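You operate a simulated robot arm through the tools that you are given. There is no shell and no other tool.

The job below is to be done with a simulated two-armed robot. You get a single attempt, and the scene is never put back.

Task
Press the bottom left channel button to switch it on. Then turn the t knob to 5. Then take the black plug from the top shelf of the cooling rack and put it on the middle shelf of the cooling rack. Then take the dry pack from the brown table and leave it on the white board there. Then fetch the large red board and set it on the low shelf of the brown table. Then take the green nozzle and put it on the white table. Then take the pink bag and put it on the clipped papers. Then turn the grey magazine dial to TESTED. Then take the black lead on the top of the small blue table and put it away on the second level from the bottom of the grey shelf. Then lift the mixer lid open. Keep to this order. Set down upright: pink bag.

It is judged by the outcome, as a careful person would: the job done as asked, and still so three seconds after it is handed in. It fails if anything else is knocked over, pushed out of place, dropped, spilled or broken. A push-on lid holds only when it is set on centred and level and pressed home; a screw cap is set on level and turned clockwise until tight.

Robot
Two 6-joint arms with two-finger parallel grippers on one trunk, on a base that moves. Base frame: it is fixed to the floor where the robot stands at the start and does not move with it; the origin is under the middle of the robot, x ahead of it, y to its left, z up. Readings come in mm, degrees, newtons and seconds.
The left shoulder is at the start at [-102, 177, 758], the right one opposite. With the tool pointing down near the work surface each hand reaches from about 100 to 700 mm from the robot's upright axis, wherever it stands, measured 20 degrees to its own side. Places, roughly: black lead (15x3x3 cm) [2100, 2900, 800]; black plug (3x2x3 cm) [3300, -3800, 900]; bottom left channel button [500, 0, 800]; clipped papers [3750, -750, 750]; dry pack [-1250, -4000, 750]; green nozzle (2x2x5 cm) [-1300, -2400, 800]; grey magazine dial [2600, 2500, 800]; large red board (23x15x4 cm) [-1400, -4500, 800]; low shelf of the brown table [-1400, -4500, 200]; middle shelf of the cooling rack [3400, -4300, 600]; mixer lid [1400, -1900, 900]; pink bag (13x5x8 cm) [2400, 2600, 800]; second level of the grey shelf [-400, 2800, 600]; t knob [1600, -1100, 900]; white board [-1250, -4250, 750]; white table [700, 500, 800]. Payload 1.57 kg a hand.
The tool frame of a hand sits at the grasp point between the pads (the TCP): z along the fingers, y along the line on which they close. The tips reach 30 mm beyond it. The gripper opens to 80 mm. The fingers are 17 mm wide and 12 mm thick; the gripper's body (40 by 82 mm) begins 80 mm behind the TCP.
Orientation is that of the tool frame in the base frame, as [roll, pitch, yaw] about the fixed x, y, z axes, in that order (R = Rz(yaw) Ry(pitch) Rx(roll)). With the fingers straight down and closing along the base's y, the tool's x points along the base's -x, its y along +y and its z along -z.

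Tools
- The arms move only by the tool move_arm. It takes "left_steps", "right_steps" or both (then of equal length, played together; a hand with none holds still); each is a list of rows, each a list of 3 entries, a list of its own where there are three numbers: the closure, from 0 (fully open) to 1 (shut), then the shift along the tool's x, y, z in mm, then the turn, a rotation vector about the tool's x, y, z in degrees. In form: [[claw, [dx, dy, dz], [rx, ry, rz]], ...]. A call has 1 to 20 rows; each row is the pose to reach, as a shift and turn from the pose commanded when the call began, along the tool's axes at that moment. Rows are played at 5 a second. More than 50 mm and 8.6 degrees between two rows, or a gripper value outside its range, and nothing of the call is played. Where a pose cannot be reached the arm comes as near as it can. A force on the tool above 40 N (or 10 N above the force at the start of the call, whichever is more), or a blocked arm, ends the call early, and 0.2 s more pass. Each finger travels about 72 mm/s and halts on what it meets, pressing with about 40 N; the grip force reading is that of the motor and also rises with nothing between the fingers. The clock runs only during rows and for 0.2 s after the last one: add rows that repeat a pose to give the fingers time. It gives the time, the measured TCP pose, the force on the tool (base axes), the opening and the grip force at its end, in the units of the frame above (readings bear some noise), with the torque about the TCP (base axes, N m) and any sound that the robot's microphone picked up.
- Cameras (640 x 400 px; columns grow to the right, rows downward): "scene" is now at [32.1, 13.8, 1470.2]; the picture's right is [0.19, -0.98, 0.00], its down [-0.81, -0.16, -0.56] and it looks along [0.55, 0.11, -0.83] (base axes); focal length 249 px, centre (320, 200). "left" rides on the left gripper at [72, 7, -122] in its tool frame; the picture's right is [-0.09, 1.00, 0.00], its down [-0.84, -0.08, -0.54] and it looks along [-0.54, -0.05, 0.84] (tool axes); focal length 238 px, centre (320, 200). "right" rides on the right gripper at [72, -7, -122] in its tool frame; the picture's right is [0.09, 1.00, 0.00], its down [-0.84, 0.08, -0.54] and it looks along [-0.54, 0.05, 0.84] (tool axes); focal length 238 px, centre (320, 200). There is no depth. A picture from a camera that has moved, and an enlarged one, comes with that camera's place and axes in the base frame and with its lens.
- get_image(camera): a new picture of that camera. The clock stands still meanwhile.
- slide_trunk(by): moves the trunk up (or, below 0, down) by that many mm; the arms and the scene camera ride with it, the base frame stays. It gives what a move gives, with no picture.
- roll_base(legs): drives the robot by 1 to 6 legs, each [ahead, left, turn to the left] in mm, mm and degrees, along the robot's own axes; the way and the turn of a leg run together, so that a leg with both is an arc; at most 1500 mm and 180 degrees a leg. The arms and the cameras ride along, it lands a little off, and it stops where it bumps. It gives what a move gives.
- turn_head(pan, tilt): turns the head with the scene camera to pan (to the left, within 143 degrees either way) and tilt (down, from -29 to 69), counted from straight ahead of the robot (the tilt from the chest, where the trunk bows). It gives what a move gives.
- enlarge(camera, box): a new picture of the part [left, top, right, bottom] of that camera's present view, enlarged. The clock stands still meanwhile.
- finish_job(): hands the job in; it is judged then, once.

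Places have to be worked out from the pictures, the camera data and where the tool is seen. Open the grippers and draw the arms clear of the work before you hand the job in, unless the task says otherwise.

The tools are called as a command line: name --argument value ..., lists and objects as JSON in quotes. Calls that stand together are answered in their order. move_arm: Moves the arms, as the interface text tells. Its arguments: {"type":"object","properties":{"left_steps":{"type":"array","items":{"type":"array"}},"right_steps":{"type":"array","items":{"type":"array"}}},"required":[]} The other tools are called the same way: slide_trunk (by) moves the trunk up or down; roll_base (legs) drives the base; turn_head (pan, tilt) turns the head that bears the scene camera; get_image (camera) takes a picture; enlarge (camera, box) takes an enlarged picture of a part of a camera's view; finish_job () hands the job in.

At the start:

```text
time: 0.0
left_tool_pos: [283.6, 352.9, 1111.5]
left_tool_rot: [179.9, 0.2, 180.0]
left_ft_force: [0.8, 0.3, 0.8]
left_torque: [-0.01, 0.02, 0.02]
left_grip_width: 79.8
left_grip_force: 0.0
right_tool_pos: [406.5, 78.2, 1044.4]
right_tool_rot: [-180.0, 0.1, -179.8]
right_ft_force: [-0.3, 0.2, -0.3]
right_torque: [-0.01, -0.01, 0.01]
right_grip_width: 80.0
right_grip_force: 0.2
trunk travel left (down, up): [-200.0, 128.0]
robot x, y, heading: [-2.4, -0.2, 0.2]
head pan, tilt (commanded): [11.1, 55.6]
```

scene: 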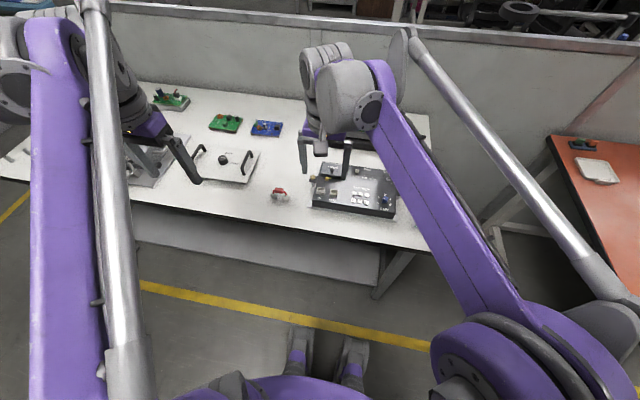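
right: 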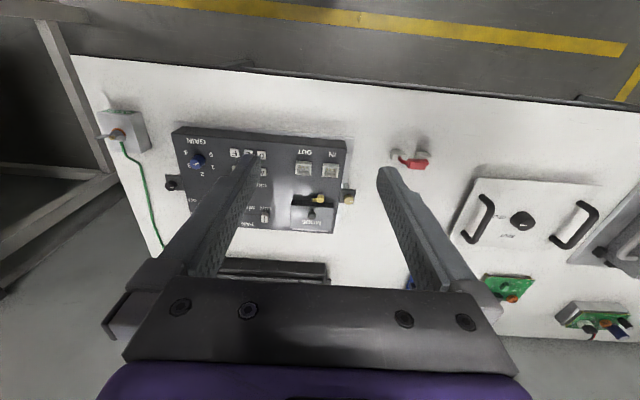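
left: 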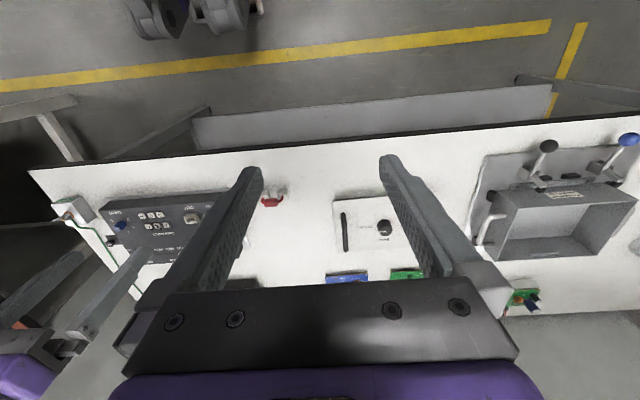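

The panel with the channel buttons is on the white table below the right hand. I'll look at it enlarged from the scene and right cameras.

enlarge --camera "scene" --box '[260, 130, 420, 230]'

enlarge --camera "right" --box '[160, 110, 370, 250]'

```text
4.00 times, centred on (340, 180) of scene
camera zoom: at [32.1, 13.8, 1470.2], right [0.19, -0.98, 0.0], down [-0.81, -0.16, -0.56], along [0.55, 0.11, -0.83], focal length 997 px, centre (240, 280)
```

zoom: 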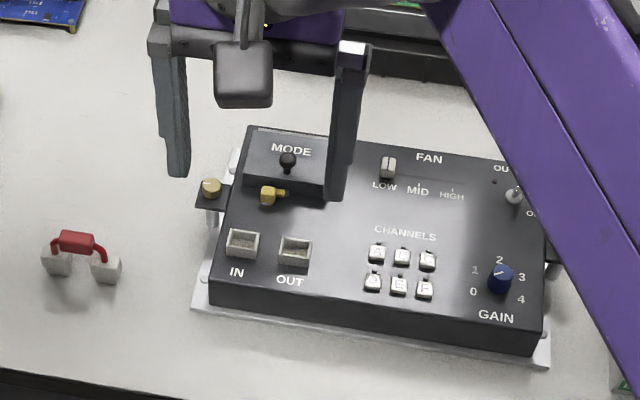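

```text
2.86 times, centred on (265, 180) of right
camera zoom: at [335.5, 71.3, 1165.6], right [-0.09, 1.0, 0.0], down [0.84, 0.08, 0.54], along [0.54, 0.05, -0.84], focal length 681 px, centre (477, 257)
```

zoom: 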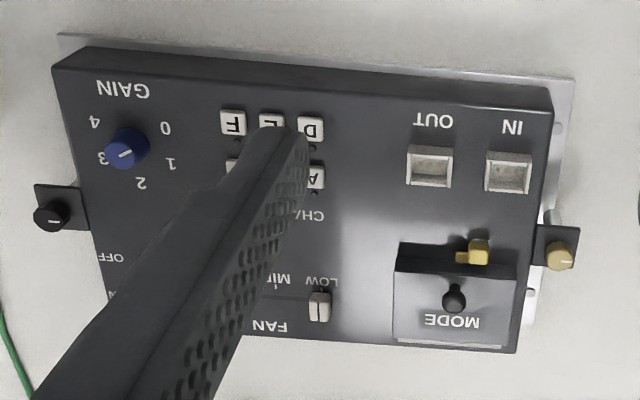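

The channel buttons are A B C over D E F, so the bottom left one is D. From the two views I place it near [474, -2, 833]. I'll close the right gripper and bring its tips about 40 mm above D.

move_arm --right_steps '[[0.5, [-16, -19, 30], [0, 0, 0]], [1, [-32, -38, 60], [0, 0, 0]], [1, [-48, -57, 90], [0, 0, 0]], [1, [-64, -75, 120], [0, 0, 0]], [1, [-64, -75, 130], [0, 0, 0]], [1, [-64, -75, 130], [0, 0, 0]]]'

get_image --camera "right"

enlarge --camera "scene" --box '[260, 130, 420, 230]'

```text
time: 1.4
left_tool_pos: [285.4, 351.6, 1111.3]
left_tool_rot: [179.9, 0.2, 179.9]
left_ft_force: [0.4, 0.4, 0.2]
left_torque: [-0.01, -0.01, 0.0]
left_grip_width: 80.0
left_grip_force: 0.1
right_tool_pos: [470.3, 3.0, 913.7]
right_tool_rot: [179.9, 0.0, 180.0]
right_ft_force: [-0.4, -0.2, 0.6]
right_torque: [-0.01, -0.04, -0.03]
right_grip_width: 0.1
right_grip_force: 21.2
trunk travel left (down, up): [-200.0, 128.0]
robot x, y, heading: [-2.3, -1.5, -0.1]
head pan, tilt (commanded): [11.1, 55.6]
```

```text
taken
camera right: at [399.8, -3.4, 1035.3], right [-0.09, 1.0, 0.0], down [0.84, 0.08, 0.54], along [0.54, 0.05, -0.84], focal length 238 px, centre (320, 200)
```

right: 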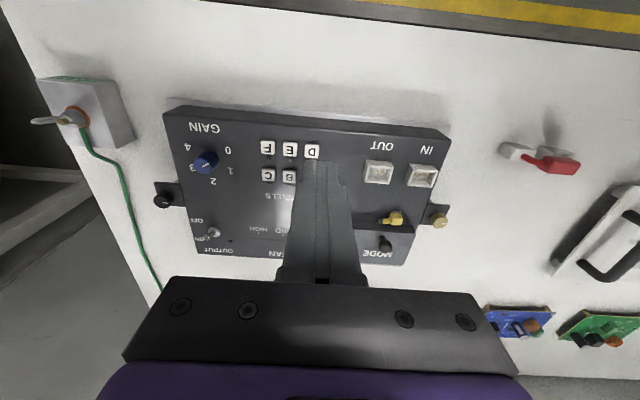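

```text
4.00 times, centred on (340, 180) of scene
camera zoom: at [32.2, 13.7, 1470.2], right [0.19, -0.98, 0.0], down [-0.81, -0.16, -0.56], along [0.55, 0.11, -0.83], focal length 997 px, centre (240, 280)
```

zoom: 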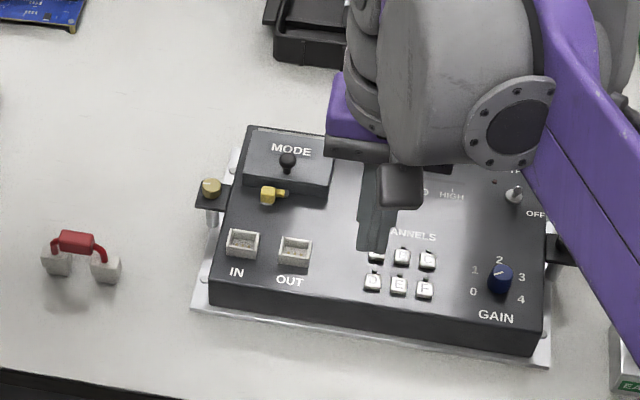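

Refined D at about [479, -3.5, 830]. I'll shift the tips over it, slightly to the outer side, and lower to just above it before checking.

move_arm --right_steps '[[1, [-8, -2, 15], [0, 0, 0]], [1, [-8, -2, 32], [0, 0, 0]], [1, [-8, -2, 40], [0, 0, 0]], [1, [-8, -2, 40], [0, 0, 0]]]'

enlarge --camera "right" --box '[240, 100, 400, 200]'

enlarge --camera "scene" --box '[300, 150, 400, 220]'

```text
time: 2.4
left_tool_pos: [284.9, 351.9, 1112.5]
left_tool_rot: [179.9, 0.2, -180.0]
left_ft_force: [-0.5, -0.1, -0.3]
left_torque: [-0.01, 0.01, 0.01]
left_grip_width: 79.7
left_grip_force: 0.0
right_tool_pos: [478.2, 0.8, 874.8]
right_tool_rot: [180.0, 0.0, 179.9]
right_ft_force: [-0.1, 0.6, -0.9]
right_torque: [-0.01, -0.01, 0.01]
right_grip_width: 0.0
right_grip_force: 21.4
trunk travel left (down, up): [-200.0, 128.0]
robot x, y, heading: [-4.5, 1.9, 0.2]
head pan, tilt (commanded): [11.1, 55.6]
```

```text
4.00 times, centred on (320, 150) of right
camera zoom: at [407.1, -4.9, 995.4], right [-0.09, 1.0, 0.0], down [0.84, 0.08, 0.54], along [0.54, 0.05, -0.84], focal length 953 px, centre (320, 400)
```

zoom: 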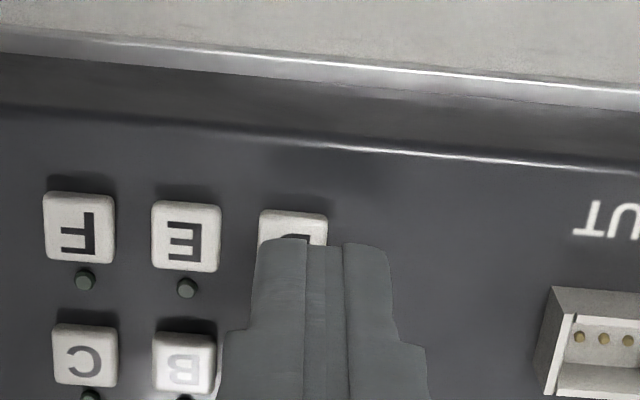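

```text
5.71 times, centred on (350, 185) of scene
camera zoom: at [32.0, 13.7, 1470.2], right [0.19, -0.98, 0.0], down [-0.81, -0.16, -0.56], along [0.55, 0.11, -0.83], focal length 1425 px, centre (149, 286)
```

zoom: 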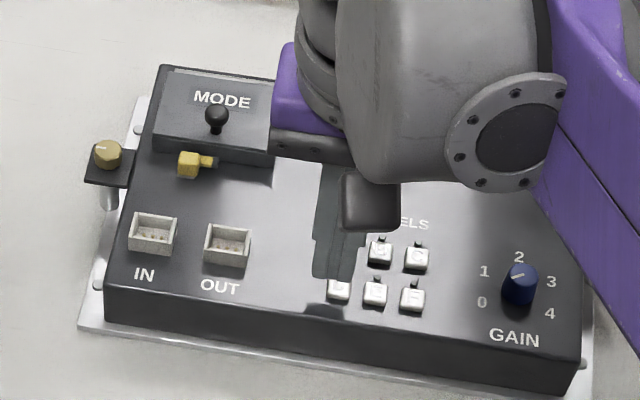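

The tips are lined up with D, with about 6 mm clear of E. D's top is about 17 mm below the tips, so I'll lower slowly to press.

move_arm --right_steps '[[1, [2, 0, 8], [0, 0, 0]], [1, [2, 0, 13], [0, 0, 0]], [1, [2, 0, 16], [0, 0, 0]], [1, [2, 0, 18], [0, 0, 0]], [1, [2, 0, 20], [0, 0, 0]]]'

enlarge --camera "right" --box '[240, 100, 400, 200]'

```text
time: 3.6
left_tool_pos: [285.4, 353.8, 1112.7]
left_tool_rot: [-180.0, 0.2, -180.0]
left_ft_force: [-0.1, 0.2, 0.4]
left_torque: [0.03, -0.02, 0.0]
left_grip_width: 80.0
left_grip_force: 0.1
right_tool_pos: [476.2, 1.3, 855.3]
right_tool_rot: [180.0, 0.0, -180.0]
right_ft_force: [1.7, 3.2, 9.6]
right_torque: [0.04, -0.09, -0.01]
right_grip_width: 0.2
right_grip_force: 21.5
trunk travel left (down, up): [-200.0, 128.0]
robot x, y, heading: [5.3, -0.1, -0.1]
head pan, tilt (commanded): [11.1, 55.6]
heard: click
```

```text
4.00 times, centred on (320, 150) of right
camera zoom: at [405.0, -5.5, 976.4], right [-0.09, 1.0, 0.0], down [0.84, 0.08, 0.54], along [0.54, 0.05, -0.84], focal length 953 px, centre (320, 400)
```

zoom: 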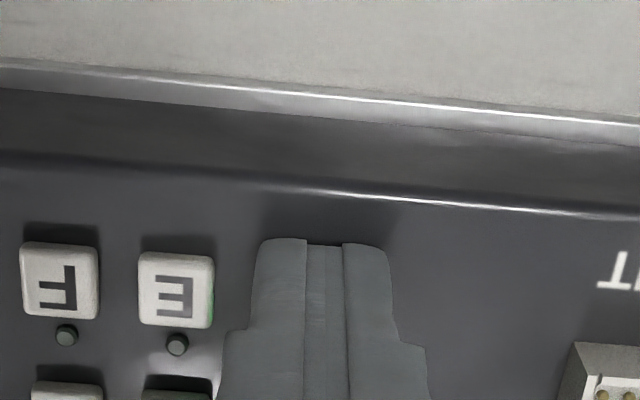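

A click was heard and a green glow shows on E's side, so D's lamp has likely come on. I'll lift away and check the lamp.

move_arm --right_steps '[[1, [0, 0, -15], [0, 0, 0]], [1, [0, 0, -50], [0, 0, 0]], [1, [30, 0, -90], [0, 0, 0]], [1, [70, 0, -120], [0, 0, 0]]]'

enlarge --camera "scene" --box '[300, 150, 400, 220]'

get_image --camera "right"

```text
time: 4.6
left_tool_pos: [284.0, 353.2, 1112.4]
left_tool_rot: [180.0, 0.3, 180.0]
left_ft_force: [-0.6, -0.3, 0.7]
left_torque: [-0.03, -0.04, 0.0]
left_grip_width: 80.1
left_grip_force: 0.1
right_tool_pos: [407.1, 1.4, 975.8]
right_tool_rot: [-180.0, 0.1, 180.0]
right_ft_force: [0.7, -0.4, 0.4]
right_torque: [-0.01, -0.01, 0.03]
right_grip_width: 0.0
right_grip_force: 21.3
trunk travel left (down, up): [-200.0, 128.0]
robot x, y, heading: [-1.9, -2.5, -0.1]
head pan, tilt (commanded): [11.1, 55.6]
```

```text
5.71 times, centred on (350, 185) of scene
camera zoom: at [30.7, 13.6, 1470.2], right [0.19, -0.98, 0.0], down [-0.81, -0.16, -0.57], along [0.55, 0.11, -0.82], focal length 1425 px, centre (149, 286)
```

zoom: 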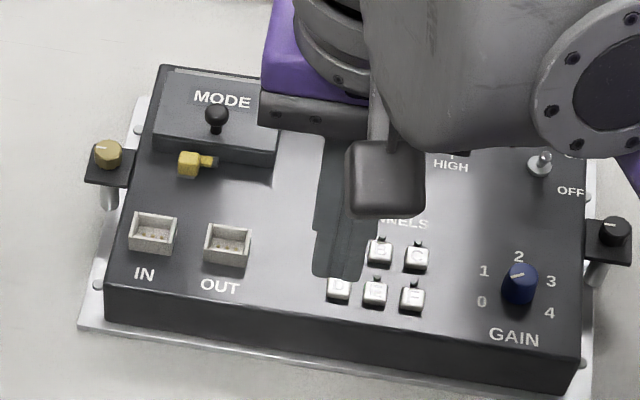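

```text
taken
camera right: at [336.4, -4.6, 1095.8], right [-0.09, 1.0, 0.0], down [0.84, 0.08, 0.54], along [0.54, 0.05, -0.84], focal length 238 px, centre (320, 200)
```

right: 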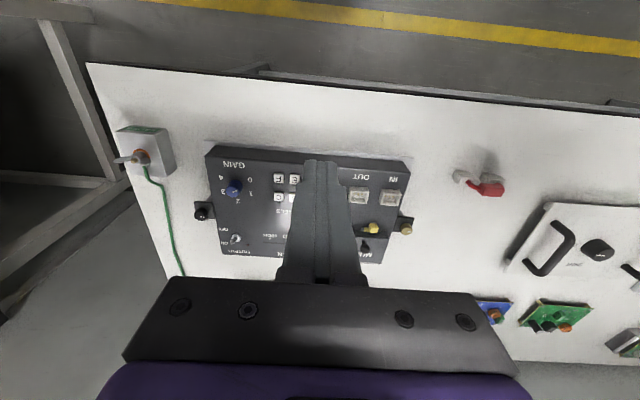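

The gripper hides D. I'll move the right hand up and to the right so I can see the lamp.

move_arm --right_steps '[[0.6, [10, -40, -20], [0, 0, 0]], [0.3, [20, -80, -40], [0, 0, 0]], [0, [40, -120, -60], [0, 0, 0]], [0, [60, -160, -80], [0, 0, 0]]]'

enlarge --camera "scene" --box '[300, 150, 400, 220]'

get_image --camera "scene"

```text
time: 5.6
left_tool_pos: [284.5, 352.8, 1113.4]
left_tool_rot: [180.0, 0.1, -179.9]
left_ft_force: [0.7, -0.3, -0.3]
left_torque: [-0.03, 0.03, 0.0]
left_grip_width: 79.9
left_grip_force: 0.1
right_tool_pos: [346.4, -160.5, 1055.5]
right_tool_rot: [-180.0, 0.0, -180.0]
right_ft_force: [-0.1, -0.1, 0.0]
right_torque: [0.02, -0.01, 0.02]
right_grip_width: 80.0
right_grip_force: 0.1
trunk travel left (down, up): [-200.0, 128.0]
robot x, y, heading: [1.9, 1.6, 0.1]
head pan, tilt (commanded): [11.1, 55.6]
```

```text
5.71 times, centred on (350, 185) of scene
camera zoom: at [31.5, 13.3, 1470.2], right [0.19, -0.98, 0.0], down [-0.81, -0.16, -0.56], along [0.55, 0.11, -0.83], focal length 1425 px, centre (149, 286)
```

zoom: 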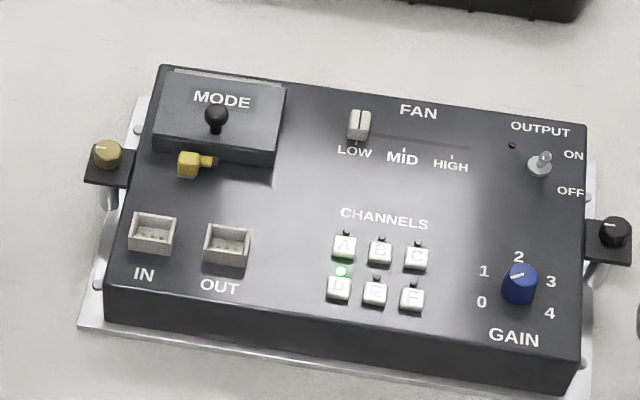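

```text
taken
camera scene: at [31.5, 13.3, 1470.2], right [0.19, -0.98, 0.0], down [-0.81, -0.16, -0.56], along [0.55, 0.11, -0.83], focal length 249 px, centre (320, 200)
```

scene: 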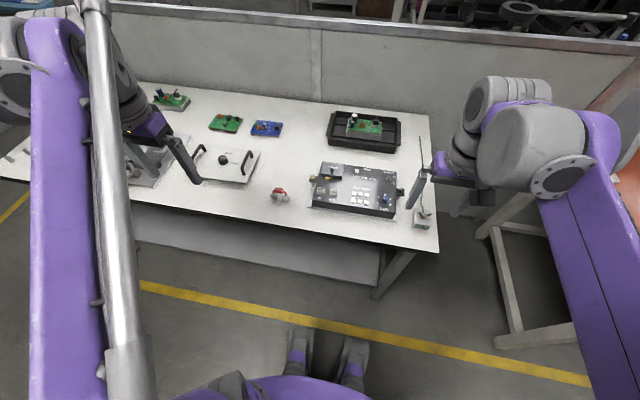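

D's lamp is lit green, so button D is on. Now I look around to plan the drive to the t knob near [1600, -1100].

turn_head --pan -35 --tilt 15

get_image --camera "scene"

turn_head --pan -100 --tilt 15

get_image --camera "scene"

turn_head --pan -143 --tilt 15

get_image --camera "scene"

turn_head --pan 30 --tilt 10

get_image --camera "scene"

turn_head --pan 90 --tilt 15

get_image --camera "scene"

turn_head --pan 143 --tilt 15

get_image --camera "scene"

```text
time: 6.7
left_tool_pos: [286.5, 352.2, 1112.6]
left_tool_rot: [180.0, 0.1, 179.9]
left_ft_force: [-0.1, -0.6, 0.1]
left_torque: [0.01, 0.0, 0.01]
left_grip_width: 80.0
left_grip_force: 0.2
right_tool_pos: [345.4, -159.5, 1054.7]
right_tool_rot: [-179.9, 0.0, -180.0]
right_ft_force: [0.9, -0.3, 0.1]
right_torque: [0.0, -0.01, 0.0]
right_grip_width: 79.9
right_grip_force: 0.0
trunk travel left (down, up): [-200.0, 128.0]
robot x, y, heading: [-1.7, 0.3, 0.0]
head pan, tilt (commanded): [-35.0, 15.0]
```

```text
taken
camera scene: at [38.6, -53.5, 1531.1], right [-0.57, -0.82, 0.0], down [-0.21, 0.15, -0.97], along [0.79, -0.55, -0.26], focal length 249 px, centre (320, 200)
```

scene: 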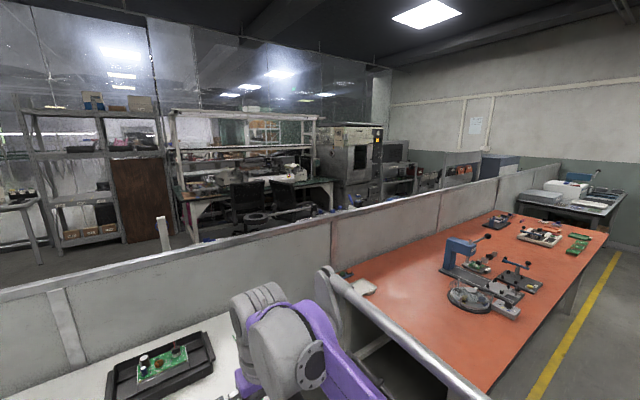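

```text
time: 8.1
left_tool_pos: [284.9, 353.2, 1112.2]
left_tool_rot: [180.0, 0.1, 180.0]
left_ft_force: [-0.1, -0.3, 0.2]
left_torque: [0.01, -0.01, -0.01]
left_grip_width: 80.0
left_grip_force: 0.0
right_tool_pos: [346.9, -159.1, 1053.8]
right_tool_rot: [-180.0, 0.0, 179.9]
right_ft_force: [0.8, 0.1, -0.6]
right_torque: [0.01, 0.01, 0.01]
right_grip_width: 79.8
right_grip_force: 0.0
trunk travel left (down, up): [-200.0, 128.0]
robot x, y, heading: [-0.3, -0.4, -0.1]
head pan, tilt (commanded): [-100.0, 15.0]
```

```text
taken
camera scene: at [-54.2, -92.0, 1531.2], right [-0.98, 0.17, 0.0], down [0.04, 0.25, -0.97], along [-0.17, -0.95, -0.26], focal length 249 px, centre (320, 200)
```

scene: 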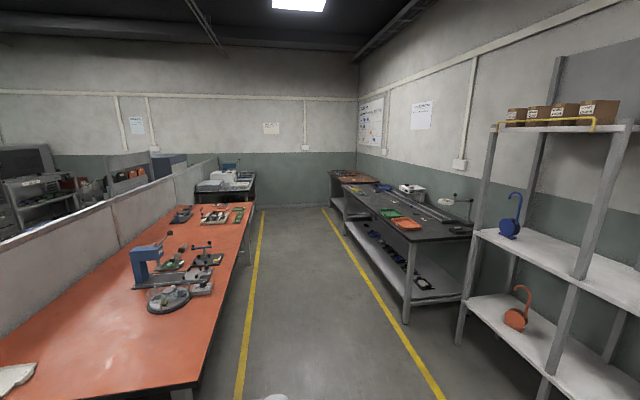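

```text
time: 9.2
left_tool_pos: [284.3, 352.7, 1112.0]
left_tool_rot: [180.0, 0.0, 180.0]
left_ft_force: [0.1, -0.6, 0.3]
left_torque: [-0.01, 0.01, -0.01]
left_grip_width: 80.2
left_grip_force: 0.1
right_tool_pos: [346.0, -159.2, 1055.3]
right_tool_rot: [-180.0, 0.0, 180.0]
right_ft_force: [-0.4, -0.5, 0.0]
right_torque: [0.02, -0.01, 0.0]
right_grip_width: 79.9
right_grip_force: 0.1
trunk travel left (down, up): [-200.0, 128.0]
robot x, y, heading: [-2.2, -1.8, 0.0]
head pan, tilt (commanded): [-143.0, 15.0]
```

```text
taken
camera scene: at [-112.6, -56.3, 1531.2], right [-0.6, 0.8, 0.0], down [0.21, 0.16, -0.97], along [-0.77, -0.58, -0.26], focal length 249 px, centre (320, 200)
```

scene: 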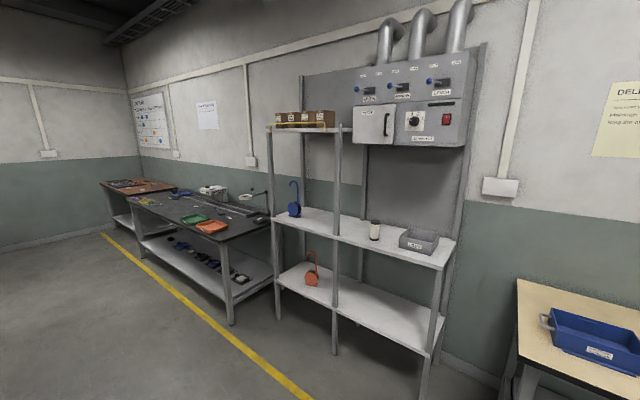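

```text
time: 11.8
left_tool_pos: [284.8, 352.6, 1111.1]
left_tool_rot: [-180.0, 0.1, -179.9]
left_ft_force: [-1.0, -0.3, 0.8]
left_torque: [0.02, 0.0, 0.01]
left_grip_width: 80.1
left_grip_force: 0.0
right_tool_pos: [345.8, -159.2, 1053.5]
right_tool_rot: [180.0, 0.0, 179.9]
right_ft_force: [0.9, 0.0, 0.8]
right_torque: [-0.01, 0.01, -0.01]
right_grip_width: 80.0
right_grip_force: 0.0
trunk travel left (down, up): [-200.0, 128.0]
robot x, y, heading: [-3.1, -2.9, -0.0]
head pan, tilt (commanded): [30.0, 10.0]
```

```text
taken
camera scene: at [42.5, 46.5, 1539.3], right [0.5, -0.87, 0.0], down [-0.15, -0.09, -0.98], along [0.85, 0.49, -0.17], focal length 249 px, centre (320, 200)
```

scene: 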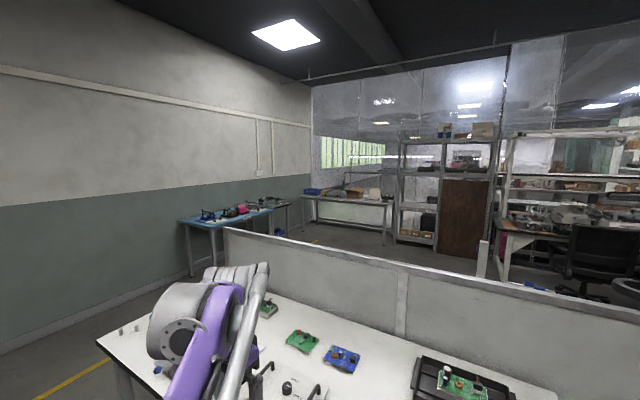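

```text
time: 13.1
left_tool_pos: [284.8, 353.2, 1111.9]
left_tool_rot: [-180.0, 0.2, -180.0]
left_ft_force: [0.6, -0.1, -0.2]
left_torque: [0.02, -0.02, 0.01]
left_grip_width: 79.9
left_grip_force: 0.1
right_tool_pos: [346.2, -158.8, 1055.2]
right_tool_rot: [180.0, 0.0, -180.0]
right_ft_force: [0.1, 0.0, -0.3]
right_torque: [0.0, 0.0, -0.03]
right_grip_width: 80.2
right_grip_force: 0.1
trunk travel left (down, up): [-200.0, 128.0]
robot x, y, heading: [-1.0, -0.6, 0.2]
head pan, tilt (commanded): [90.0, 15.0]
```

```text
taken
camera scene: at [-38.0, 93.4, 1531.2], right [1.0, 0.0, 0.0], down [0.0, -0.26, -0.97], along [0.0, 0.97, -0.26], focal length 249 px, centre (320, 200)
```

scene: 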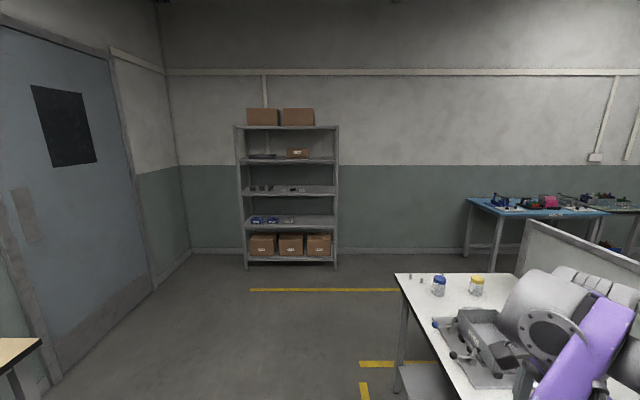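

```text
time: 14.3
left_tool_pos: [284.3, 352.4, 1112.5]
left_tool_rot: [-179.9, 0.1, -179.9]
left_ft_force: [-0.1, 0.5, -0.4]
left_torque: [0.0, 0.0, -0.03]
left_grip_width: 80.0
left_grip_force: 0.1
right_tool_pos: [346.9, -159.7, 1054.5]
right_tool_rot: [-179.9, -0.1, 180.0]
right_ft_force: [-0.3, -0.6, 0.5]
right_torque: [0.0, -0.05, 0.01]
right_grip_width: 80.1
right_grip_force: 0.1
trunk travel left (down, up): [-200.0, 128.0]
robot x, y, heading: [-1.2, 3.1, 0.1]
head pan, tilt (commanded): [143.0, 15.0]
```

```text
taken
camera scene: at [-112.6, 56.3, 1531.2], right [0.6, 0.8, 0.0], down [0.21, -0.16, -0.97], along [-0.77, 0.58, -0.26], focal length 249 px, centre (320, 200)
```

scene: 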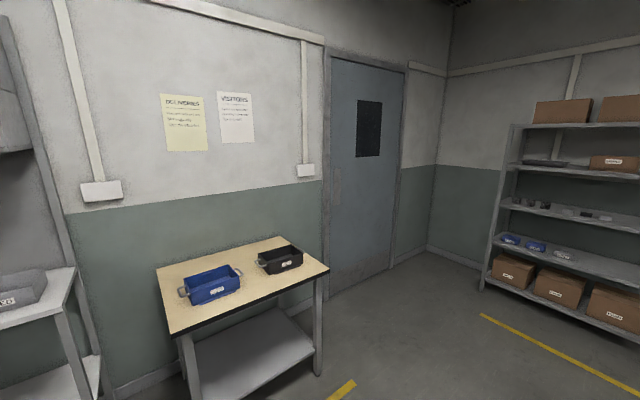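

The t knob lies beyond the partition, whose left end is near [900, 1140]. I tuck the arms in and drive left around the white table's end (corner near [370, 1320]).

move_arm --left_steps '[[0, [15, -25, -10], [0, 0, 0]], [0, [30, -50, -20], [0, 0, 0]], [0, [40, -70, -30], [0, 0, 0]]]' --right_steps '[[0, [40, -25, -20], [0, 0, 0]], [0, [80, -50, -40], [0, 0, 0]], [0, [105, -80, -60], [0, 0, 0]]]'

turn_head --pan 60 --tilt 35

roll_base --legs '[[-100, 0, 0], [0, 1450, 0], [0, 550, 0]]'

get_image --camera "scene"

```text
refused: row 1 steps farther than a row can; nothing moved
```

```text
time: 15.9
left_tool_pos: [285.4, 354.7, 1112.2]
left_tool_rot: [-180.0, 0.1, 180.0]
left_ft_force: [0.6, -0.4, -0.3]
left_torque: [0.0, 0.02, 0.01]
left_grip_width: 80.2
left_grip_force: 0.1
right_tool_pos: [346.8, -159.5, 1055.0]
right_tool_rot: [180.0, 0.1, -180.0]
right_ft_force: [-0.2, 0.6, -0.4]
right_torque: [-0.03, -0.01, 0.0]
right_grip_width: 80.2
right_grip_force: 0.1
trunk travel left (down, up): [-200.0, 128.0]
robot x, y, heading: [1.2, 0.9, -0.2]
head pan, tilt (commanded): [60.0, 35.0]
```

```text
time: 34.4
left_tool_pos: [185.8, 2351.3, 1111.9]
left_tool_rot: [180.0, 0.1, 180.0]
left_ft_force: [-0.3, 0.1, 0.5]
left_torque: [0.01, -0.01, 0.02]
left_grip_width: 80.0
left_grip_force: 0.0
right_tool_pos: [245.9, 1839.7, 1054.3]
right_tool_rot: [180.0, -0.1, -180.0]
right_ft_force: [-0.3, -0.5, -0.6]
right_torque: [0.01, 0.0, 0.02]
right_grip_width: 79.9
right_grip_force: 0.1
trunk travel left (down, up): [-200.0, 128.0]
robot x, y, heading: [-100.7, 1999.6, 0.0]
head pan, tilt (commanded): [60.0, 35.0]
```

```text
taken
camera scene: at [-93.8, 2075.6, 1499.2], right [0.87, -0.5, 0.0], down [-0.29, -0.5, -0.82], along [0.41, 0.71, -0.57], focal length 249 px, centre (320, 200)
```

scene: 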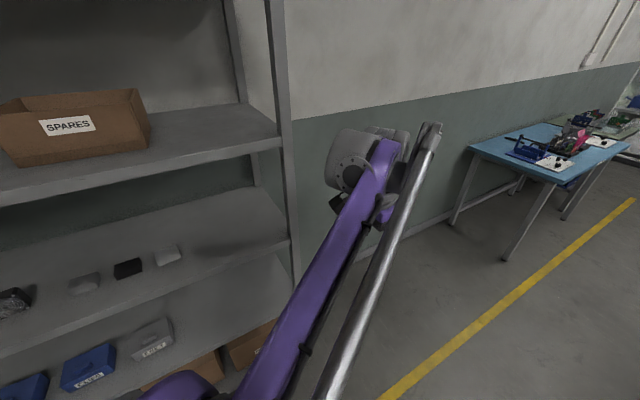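

I'm clear of the table end; the grey shelf is on my left and the blue table ahead left (edge y about 2445). I drive forward past the partition end and look to the right.

roll_base --legs '[[700, -200, 0], [900, 0, -90]]'

turn_head --pan 0 --tilt 15

get_image --camera "scene"

turn_head --pan 45 --tilt 15

get_image --camera "scene"

```text
time: 41.4
left_tool_pos: [1568.2, 1489.2, 1111.1]
left_tool_rot: [-180.0, -0.2, 116.3]
left_ft_force: [0.5, 0.2, 0.4]
left_torque: [0.03, 0.05, -0.01]
left_grip_width: 79.9
left_grip_force: 0.2
right_tool_pos: [1134.0, 1207.4, 1054.4]
right_tool_rot: [-180.0, -0.2, 116.4]
right_ft_force: [0.7, -0.2, -0.3]
right_torque: [0.02, 0.06, 0.01]
right_grip_width: 79.9
right_grip_force: 0.0
trunk travel left (down, up): [-200.0, 128.0]
robot x, y, heading: [1123.0, 1592.5, -63.8]
head pan, tilt (commanded): [60.0, 35.0]
stopped in leg 2: the robot was blocked; the commanded pose is now the measured one
```

```text
time: 42.7
left_tool_pos: [1563.4, 1490.4, 1111.2]
left_tool_rot: [180.0, 0.1, 116.4]
left_ft_force: [-0.3, -0.2, 0.0]
left_torque: [0.03, -0.01, 0.03]
left_grip_width: 80.1
left_grip_force: 0.1
right_tool_pos: [1133.2, 1208.8, 1055.7]
right_tool_rot: [180.0, -0.1, 116.4]
right_ft_force: [-0.4, 0.5, -0.2]
right_torque: [-0.02, -0.01, 0.01]
right_grip_width: 80.1
right_grip_force: 0.1
trunk travel left (down, up): [-200.0, 128.0]
robot x, y, heading: [1123.1, 1589.3, -63.8]
head pan, tilt (commanded): [0.0, 15.0]
```

```text
taken
camera scene: at [1147.3, 1540.2, 1531.2], right [-0.9, -0.44, 0.0], down [-0.12, 0.23, -0.97], along [0.43, -0.87, -0.26], focal length 249 px, centre (320, 200)
```

scene: 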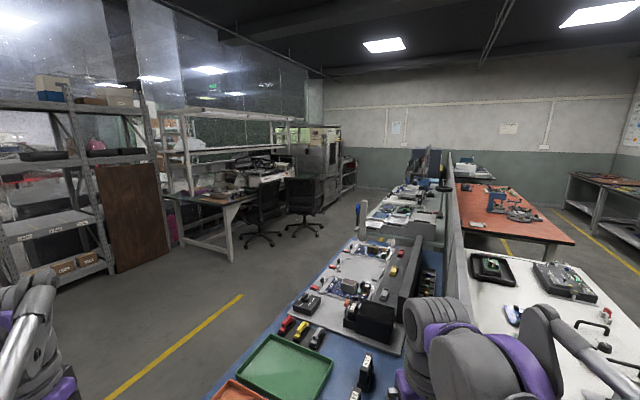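

```text
time: 43.8
left_tool_pos: [1563.4, 1491.8, 1111.5]
left_tool_rot: [179.9, 0.1, 116.4]
left_ft_force: [0.4, -0.8, 0.0]
left_torque: [0.01, -0.01, 0.02]
left_grip_width: 80.1
left_grip_force: 0.0
right_tool_pos: [1132.9, 1208.9, 1053.8]
right_tool_rot: [180.0, -0.1, 116.3]
right_ft_force: [-0.1, -0.4, 1.2]
right_torque: [-0.03, -0.02, -0.01]
right_grip_width: 79.8
right_grip_force: 0.1
trunk travel left (down, up): [-200.0, 128.0]
robot x, y, heading: [1119.6, 1590.5, -63.5]
head pan, tilt (commanded): [45.0, 15.0]
```

```text
taken
camera scene: at [1194.2, 1593.9, 1531.2], right [-0.32, -0.95, 0.0], down [-0.25, 0.08, -0.97], along [0.91, -0.31, -0.26], focal length 249 px, centre (320, 200)
```

scene: 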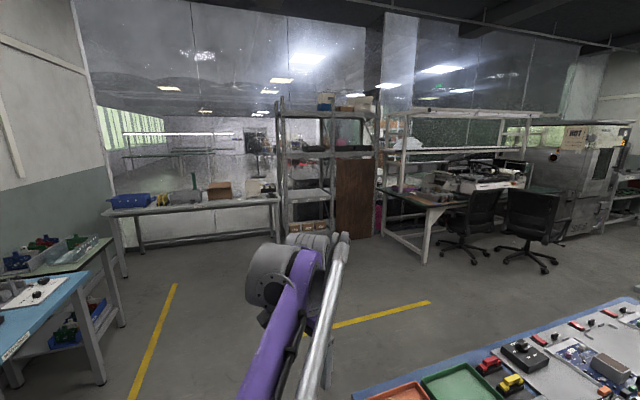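

The blocked stop was at the end of a table on the far side of the partition (edge about x=1700, y=1325). I back away, then go along the aisle at about x=2150 towards -y.

roll_base --legs '[[-300, 0, 0], [0, 0, 63.5], [1170, 0, 0], [0, 0, -90], [1200, 0, 0]]'

turn_head --pan -40 --tilt 25

get_image --camera "scene"

turn_head --pan 15 --tilt 20

get_image --camera "scene"

```text
time: 44.9
left_tool_pos: [1539.3, 1550.2, 1110.5]
left_tool_rot: [179.9, 0.0, 116.5]
left_ft_force: [0.4, -0.6, -0.2]
left_torque: [0.0, 0.01, -0.02]
left_grip_width: 80.0
left_grip_force: 0.2
right_tool_pos: [1114.7, 1264.1, 1053.0]
right_tool_rot: [179.6, 0.5, 117.0]
right_ft_force: [21.9, -3.1, -2.1]
right_torque: [0.1, 0.87, 0.39]
right_grip_width: 63.9
right_grip_force: 0.1
trunk travel left (down, up): [-200.0, 128.0]
robot x, y, heading: [1095.1, 1644.9, -63.5]
head pan, tilt (commanded): [45.0, 15.0]
stopped in leg 1: the force on the tool passed its limit at 60 N (the readings are from after the stop); the commanded pose is now the measured one
```

```text
time: 46.5
left_tool_pos: [1540.8, 1549.1, 1110.4]
left_tool_rot: [-179.9, 0.0, 116.5]
left_ft_force: [-0.8, 0.2, 0.6]
left_torque: [-0.03, 0.01, 0.01]
left_grip_width: 80.1
left_grip_force: 0.1
right_tool_pos: [1113.3, 1264.1, 1053.4]
right_tool_rot: [179.7, 0.5, 116.9]
right_ft_force: [28.4, -9.3, -2.0]
right_torque: [0.37, 1.25, 0.7]
right_grip_width: 60.4
right_grip_force: 0.1
trunk travel left (down, up): [-200.0, 128.0]
robot x, y, heading: [1094.3, 1647.0, -63.6]
head pan, tilt (commanded): [-40.0, 25.0]
```

```text
taken
camera scene: at [1060.9, 1590.3, 1515.0], right [-0.97, 0.23, 0.0], down [0.1, 0.41, -0.91], along [-0.21, -0.88, -0.42], focal length 249 px, centre (320, 200)
```

scene: 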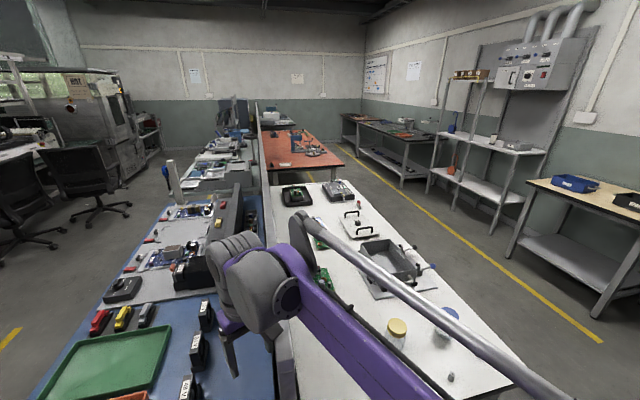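

```text
time: 47.7
left_tool_pos: [1539.4, 1549.1, 1110.6]
left_tool_rot: [-179.9, 0.0, 116.5]
left_ft_force: [0.5, 0.5, -0.2]
left_torque: [-0.01, -0.03, -0.02]
left_grip_width: 80.0
left_grip_force: 0.1
right_tool_pos: [1114.0, 1263.6, 1053.7]
right_tool_rot: [179.7, 0.4, 116.9]
right_ft_force: [28.3, -5.8, 0.0]
right_torque: [0.23, 1.23, 0.61]
right_grip_width: 60.0
right_grip_force: 0.1
trunk travel left (down, up): [-200.0, 128.0]
robot x, y, heading: [1094.2, 1646.9, -63.6]
head pan, tilt (commanded): [15.0, 20.0]
```

```text
taken
camera scene: at [1143.9, 1610.6, 1522.9], right [-0.75, -0.66, 0.0], down [-0.23, 0.26, -0.94], along [0.62, -0.7, -0.34], focal length 249 px, centre (320, 200)
```

scene: 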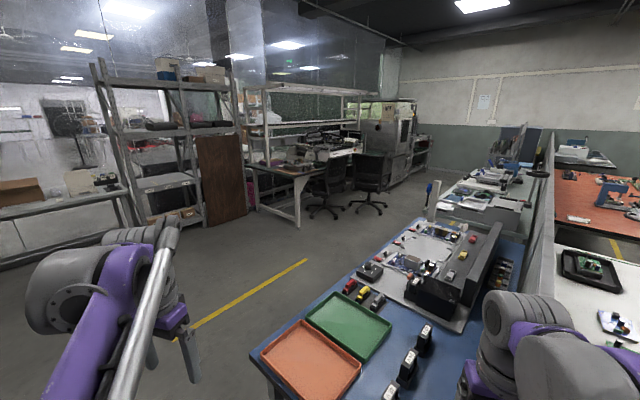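

The right finger is pressing on the partition (force +x 28 N), so I move the base to its left, away from the partition, before anything else.

roll_base --legs '[[0, 250, 0]]'

get_image --camera "right"

```text
time: 50.5
left_tool_pos: [1757.8, 1657.4, 1113.1]
left_tool_rot: [179.8, 0.0, 116.4]
left_ft_force: [-0.8, -0.4, -0.7]
left_torque: [0.01, -0.03, 0.0]
left_grip_width: 80.0
left_grip_force: 0.1
right_tool_pos: [1329.9, 1375.3, 1053.4]
right_tool_rot: [179.6, 0.5, 116.8]
right_ft_force: [1.2, 0.9, -0.2]
right_torque: [-0.01, -0.02, -0.02]
right_grip_width: 80.0
right_grip_force: 0.0
trunk travel left (down, up): [-200.0, 128.0]
robot x, y, heading: [1314.5, 1760.6, -63.5]
head pan, tilt (commanded): [15.0, 20.0]
```

```text
taken
camera right: at [1291.9, 1437.3, 1175.0], right [0.85, 0.53, 0.01], down [0.44, -0.71, 0.55], along [0.3, -0.46, -0.83], focal length 238 px, centre (320, 200)
```

right: 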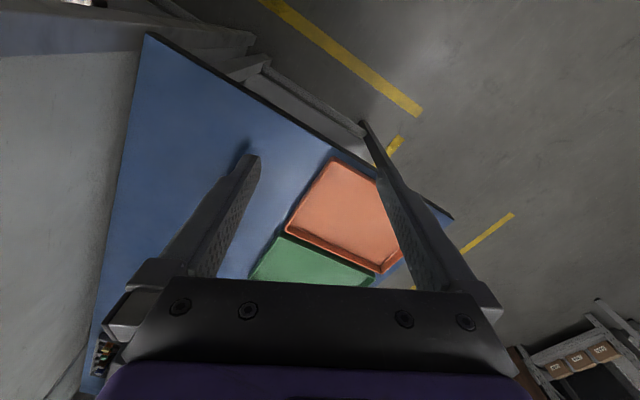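

Free now. I tuck both arms in closer, then continue into the aisle.

move_arm --left_steps '[[0, [15, -20, -12], [0, 0, 0]], [0, [30, -40, -24], [0, 0, 0]], [0, [45, -60, -36], [0, 0, 0]], [0, [50, -70, -40], [0, 0, 0]]]' --right_steps '[[0, [30, -22, -15], [0, 0, 0]], [0, [60, -45, -30], [0, 0, 0]], [0, [90, -68, -45], [0, 0, 0]], [0, [115, -90, -60], [0, 0, 0]]]'

roll_base --legs '[[0, 0, 63.5], [850, 0, 0], [0, 0, -90], [1300, 0, 0]]'

turn_head --pan -30 --tilt 25

get_image --camera "scene"

turn_head --pan 20 --tilt 20

get_image --camera "scene"

```text
time: 51.5
left_tool_pos: [1672.5, 1674.6, 1153.3]
left_tool_rot: [180.0, 0.1, 116.4]
left_ft_force: [-0.3, 0.3, -0.4]
left_torque: [-0.03, 0.02, -0.02]
left_grip_width: 80.0
left_grip_force: 0.1
right_tool_pos: [1194.8, 1437.4, 1115.3]
right_tool_rot: [179.6, 0.6, 116.8]
right_ft_force: [-0.1, 0.1, -0.9]
right_torque: [-0.01, 0.02, 0.01]
right_grip_width: 79.9
right_grip_force: 0.1
trunk travel left (down, up): [-200.0, 128.0]
robot x, y, heading: [1312.6, 1755.4, -63.3]
head pan, tilt (commanded): [15.0, 20.0]
```

```text
time: 68.9
left_tool_pos: [2444.8, 194.7, 1153.5]
left_tool_rot: [179.9, 0.2, 89.9]
left_ft_force: [-0.2, -0.3, -0.8]
left_torque: [-0.02, -0.03, -0.03]
left_grip_width: 79.9
left_grip_force: 0.2
right_tool_pos: [1913.7, 193.9, 1114.4]
right_tool_rot: [179.6, 0.5, 90.5]
right_ft_force: [0.3, 0.0, 0.3]
right_torque: [0.0, 0.02, 0.0]
right_grip_width: 80.3
right_grip_force: 0.2
trunk travel left (down, up): [-200.0, 128.0]
robot x, y, heading: [2160.9, 431.4, -89.6]
head pan, tilt (commanded): [15.0, 20.0]
```

```text
time: 70.0
left_tool_pos: [2445.5, 194.4, 1153.4]
left_tool_rot: [180.0, 0.1, 90.0]
left_ft_force: [0.0, 0.1, 0.4]
left_torque: [0.01, 0.0, 0.01]
left_grip_width: 80.0
left_grip_force: 0.0
right_tool_pos: [1914.2, 193.6, 1113.3]
right_tool_rot: [179.5, 0.6, 90.3]
right_ft_force: [0.1, 0.1, -0.1]
right_torque: [-0.01, 0.02, -0.01]
right_grip_width: 80.0
right_grip_force: 0.1
trunk travel left (down, up): [-200.0, 128.0]
robot x, y, heading: [2161.9, 427.9, -90.1]
head pan, tilt (commanded): [-30.0, 25.0]
```

```text
taken
camera scene: at [2116.4, 387.0, 1515.0], right [-0.87, 0.5, 0.0], down [0.21, 0.37, -0.91], along [-0.45, -0.79, -0.42], focal length 249 px, centre (320, 200)
```

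scene: 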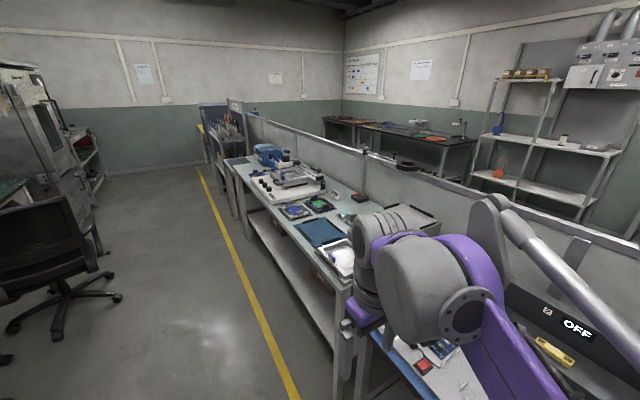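

```text
time: 71.2
left_tool_pos: [2445.4, 194.9, 1154.0]
left_tool_rot: [180.0, 0.1, 90.0]
left_ft_force: [1.0, 0.2, 0.4]
left_torque: [-0.02, -0.02, -0.03]
left_grip_width: 79.9
left_grip_force: 0.0
right_tool_pos: [1912.7, 193.3, 1113.9]
right_tool_rot: [179.6, 0.6, 90.4]
right_ft_force: [-0.9, 0.6, -0.6]
right_torque: [0.0, -0.03, -0.01]
right_grip_width: 80.1
right_grip_force: 0.0
trunk travel left (down, up): [-200.0, 128.0]
robot x, y, heading: [2162.2, 426.0, -90.0]
head pan, tilt (commanded): [20.0, 20.0]
```

```text
taken
camera scene: at [2194.2, 379.3, 1523.0], right [-0.94, -0.34, 0.0], down [-0.12, 0.32, -0.94], along [0.32, -0.88, -0.34], focal length 249 px, centre (320, 200)
```

scene: 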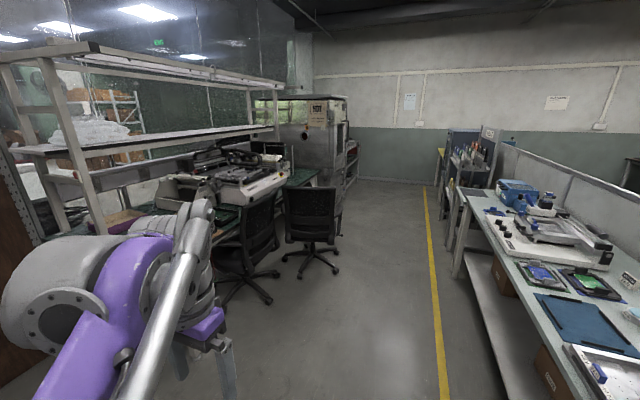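

The t knob should be on the white fixture on the grey bench (edge x about 1663). I drive along the aisle to y about -1080 and turn to face the bench.

roll_base --legs '[[1480, 0, 0], [0, 0, -90]]'

turn_head --pan 0 --tilt 45

get_image --camera "scene"

```text
time: 82.3
left_tool_pos: [1927.0, -1337.4, 1153.3]
left_tool_rot: [180.0, 0.0, 0.1]
left_ft_force: [0.8, 1.3, 0.1]
left_torque: [0.0, -0.04, 0.0]
left_grip_width: 80.0
left_grip_force: 0.1
right_tool_pos: [1923.6, -805.9, 1114.7]
right_tool_rot: [179.6, 0.5, 0.6]
right_ft_force: [0.0, -0.1, 0.3]
right_torque: [0.03, 0.01, 0.01]
right_grip_width: 80.0
right_grip_force: 0.0
trunk travel left (down, up): [-200.0, 128.0]
robot x, y, heading: [2156.1, -1054.9, -179.8]
head pan, tilt (commanded): [20.0, 20.0]
```

```text
time: 83.2
left_tool_pos: [1926.3, -1337.5, 1154.6]
left_tool_rot: [179.9, 0.1, 0.2]
left_ft_force: [0.3, -0.4, -0.7]
left_torque: [0.02, 0.07, -0.04]
left_grip_width: 80.1
left_grip_force: 0.0
right_tool_pos: [1924.9, -804.8, 1113.7]
right_tool_rot: [179.6, 0.5, 0.6]
right_ft_force: [-0.1, -1.5, 0.3]
right_torque: [-0.04, 0.0, -0.01]
right_grip_width: 80.2
right_grip_force: 0.1
trunk travel left (down, up): [-200.0, 128.0]
robot x, y, heading: [2157.7, -1050.4, -179.9]
head pan, tilt (commanded): [0.0, 45.0]
```

```text
taken
camera scene: at [2116.8, -1053.4, 1484.4], right [0.0, 1.0, 0.0], down [0.71, 0.0, -0.71], along [-0.71, 0.0, -0.71], focal length 249 px, centre (320, 200)
```

scene: 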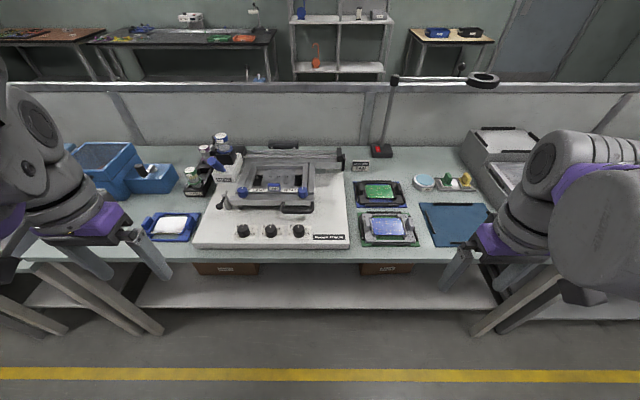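

The fixture has three knobs on its front. I zoom in to read their labels.

enlarge --camera "scene" --box '[190, 170, 370, 260]'

enlarge --camera "scene" --box '[225, 215, 325, 245]'

```text
3.56 times, centred on (280, 215) of scene
camera zoom: at [2116.8, -1053.4, 1484.4], right [0.0, 1.0, 0.0], down [0.71, 0.0, -0.71], along [-0.71, 0.0, -0.71], focal length 887 px, centre (462, 147)
```

zoom: 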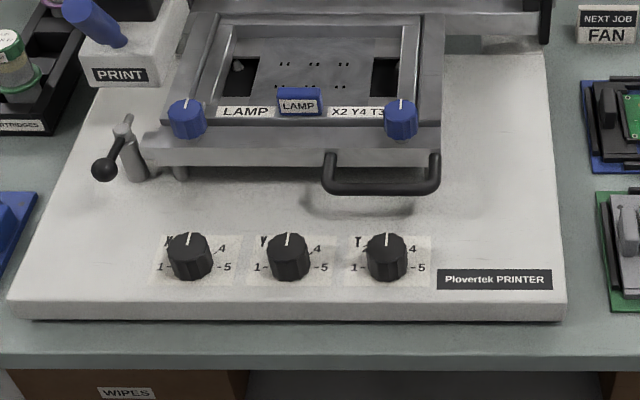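

```text
6.40 times, centred on (275, 230) of scene
camera zoom: at [2116.8, -1053.4, 1484.4], right [0.0, 1.0, 0.0], down [0.71, 0.0, -0.71], along [-0.71, 0.0, -0.71], focal length 1596 px, centre (608, 8)
```

zoom: 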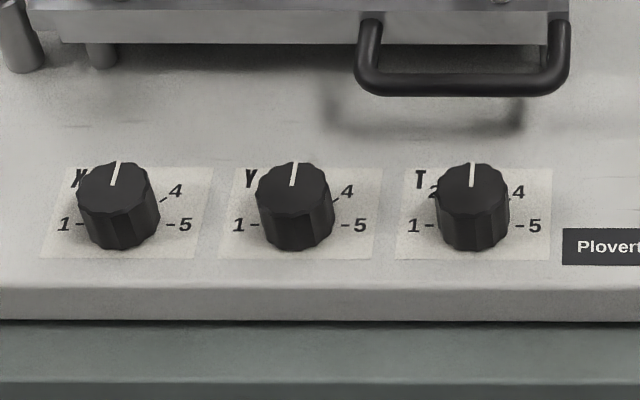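

T is the rightmost knob, now pointing at 3; 5 is 90° clockwise from there. I place its top near [1606, -1122, 850]. I drive closer so the left arm can reach it comfortably.

roll_base --legs '[[115, -60, 0]]'

turn_head --pan 10 --tilt 55

enlarge --camera "scene" --box '[220, 130, 420, 255]'

get_image --camera "left"

```text
time: 84.5
left_tool_pos: [1813.9, -1277.8, 1153.1]
left_tool_rot: [179.9, 0.1, 0.2]
left_ft_force: [0.8, -0.1, -0.3]
left_torque: [-0.04, -0.03, 0.0]
left_grip_width: 79.8
left_grip_force: 0.0
right_tool_pos: [1810.4, -746.3, 1113.7]
right_tool_rot: [179.5, 0.6, 0.6]
right_ft_force: [-0.4, -0.9, 0.3]
right_torque: [0.0, 0.01, -0.02]
right_grip_width: 80.2
right_grip_force: 0.2
trunk travel left (down, up): [-200.0, 128.0]
robot x, y, heading: [2046.2, -990.2, -179.9]
head pan, tilt (commanded): [0.0, 45.0]
```

```text
time: 85.2
left_tool_pos: [1815.3, -1278.3, 1152.8]
left_tool_rot: [179.9, 0.1, 0.2]
left_ft_force: [0.3, -0.4, 0.0]
left_torque: [-0.05, -0.02, 0.0]
left_grip_width: 79.9
left_grip_force: 0.0
right_tool_pos: [1812.0, -745.9, 1113.6]
right_tool_rot: [179.6, 0.4, 0.6]
right_ft_force: [1.1, -0.2, -0.5]
right_torque: [0.0, -0.02, -0.02]
right_grip_width: 79.9
right_grip_force: 0.0
trunk travel left (down, up): [-200.0, 128.0]
robot x, y, heading: [2046.1, -993.9, -179.7]
head pan, tilt (commanded): [10.0, 55.0]
```

```text
3.20 times, centred on (320, 192) of scene
camera zoom: at [2015.1, -1006.7, 1471.0], right [-0.18, 0.98, 0.0], down [0.81, 0.15, -0.57], along [-0.56, -0.1, -0.82], focal length 798 px, centre (320, 224)
```

zoom: 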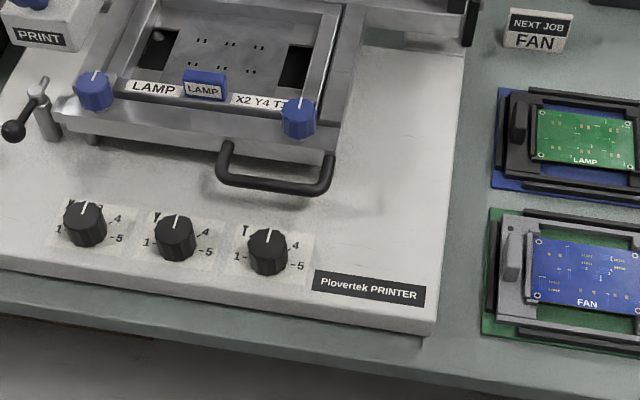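

```text
taken
camera left: at [1887.2, -1285.2, 1273.7], right [-0.09, -1.0, 0.0], down [-0.84, 0.07, 0.54], along [-0.54, 0.05, -0.84], focal length 238 px, centre (320, 200)
```

left: 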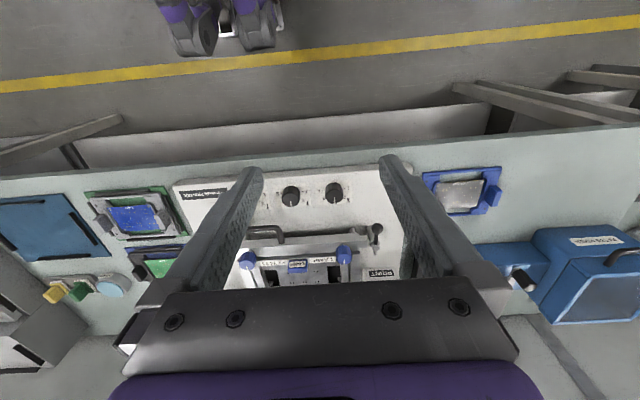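

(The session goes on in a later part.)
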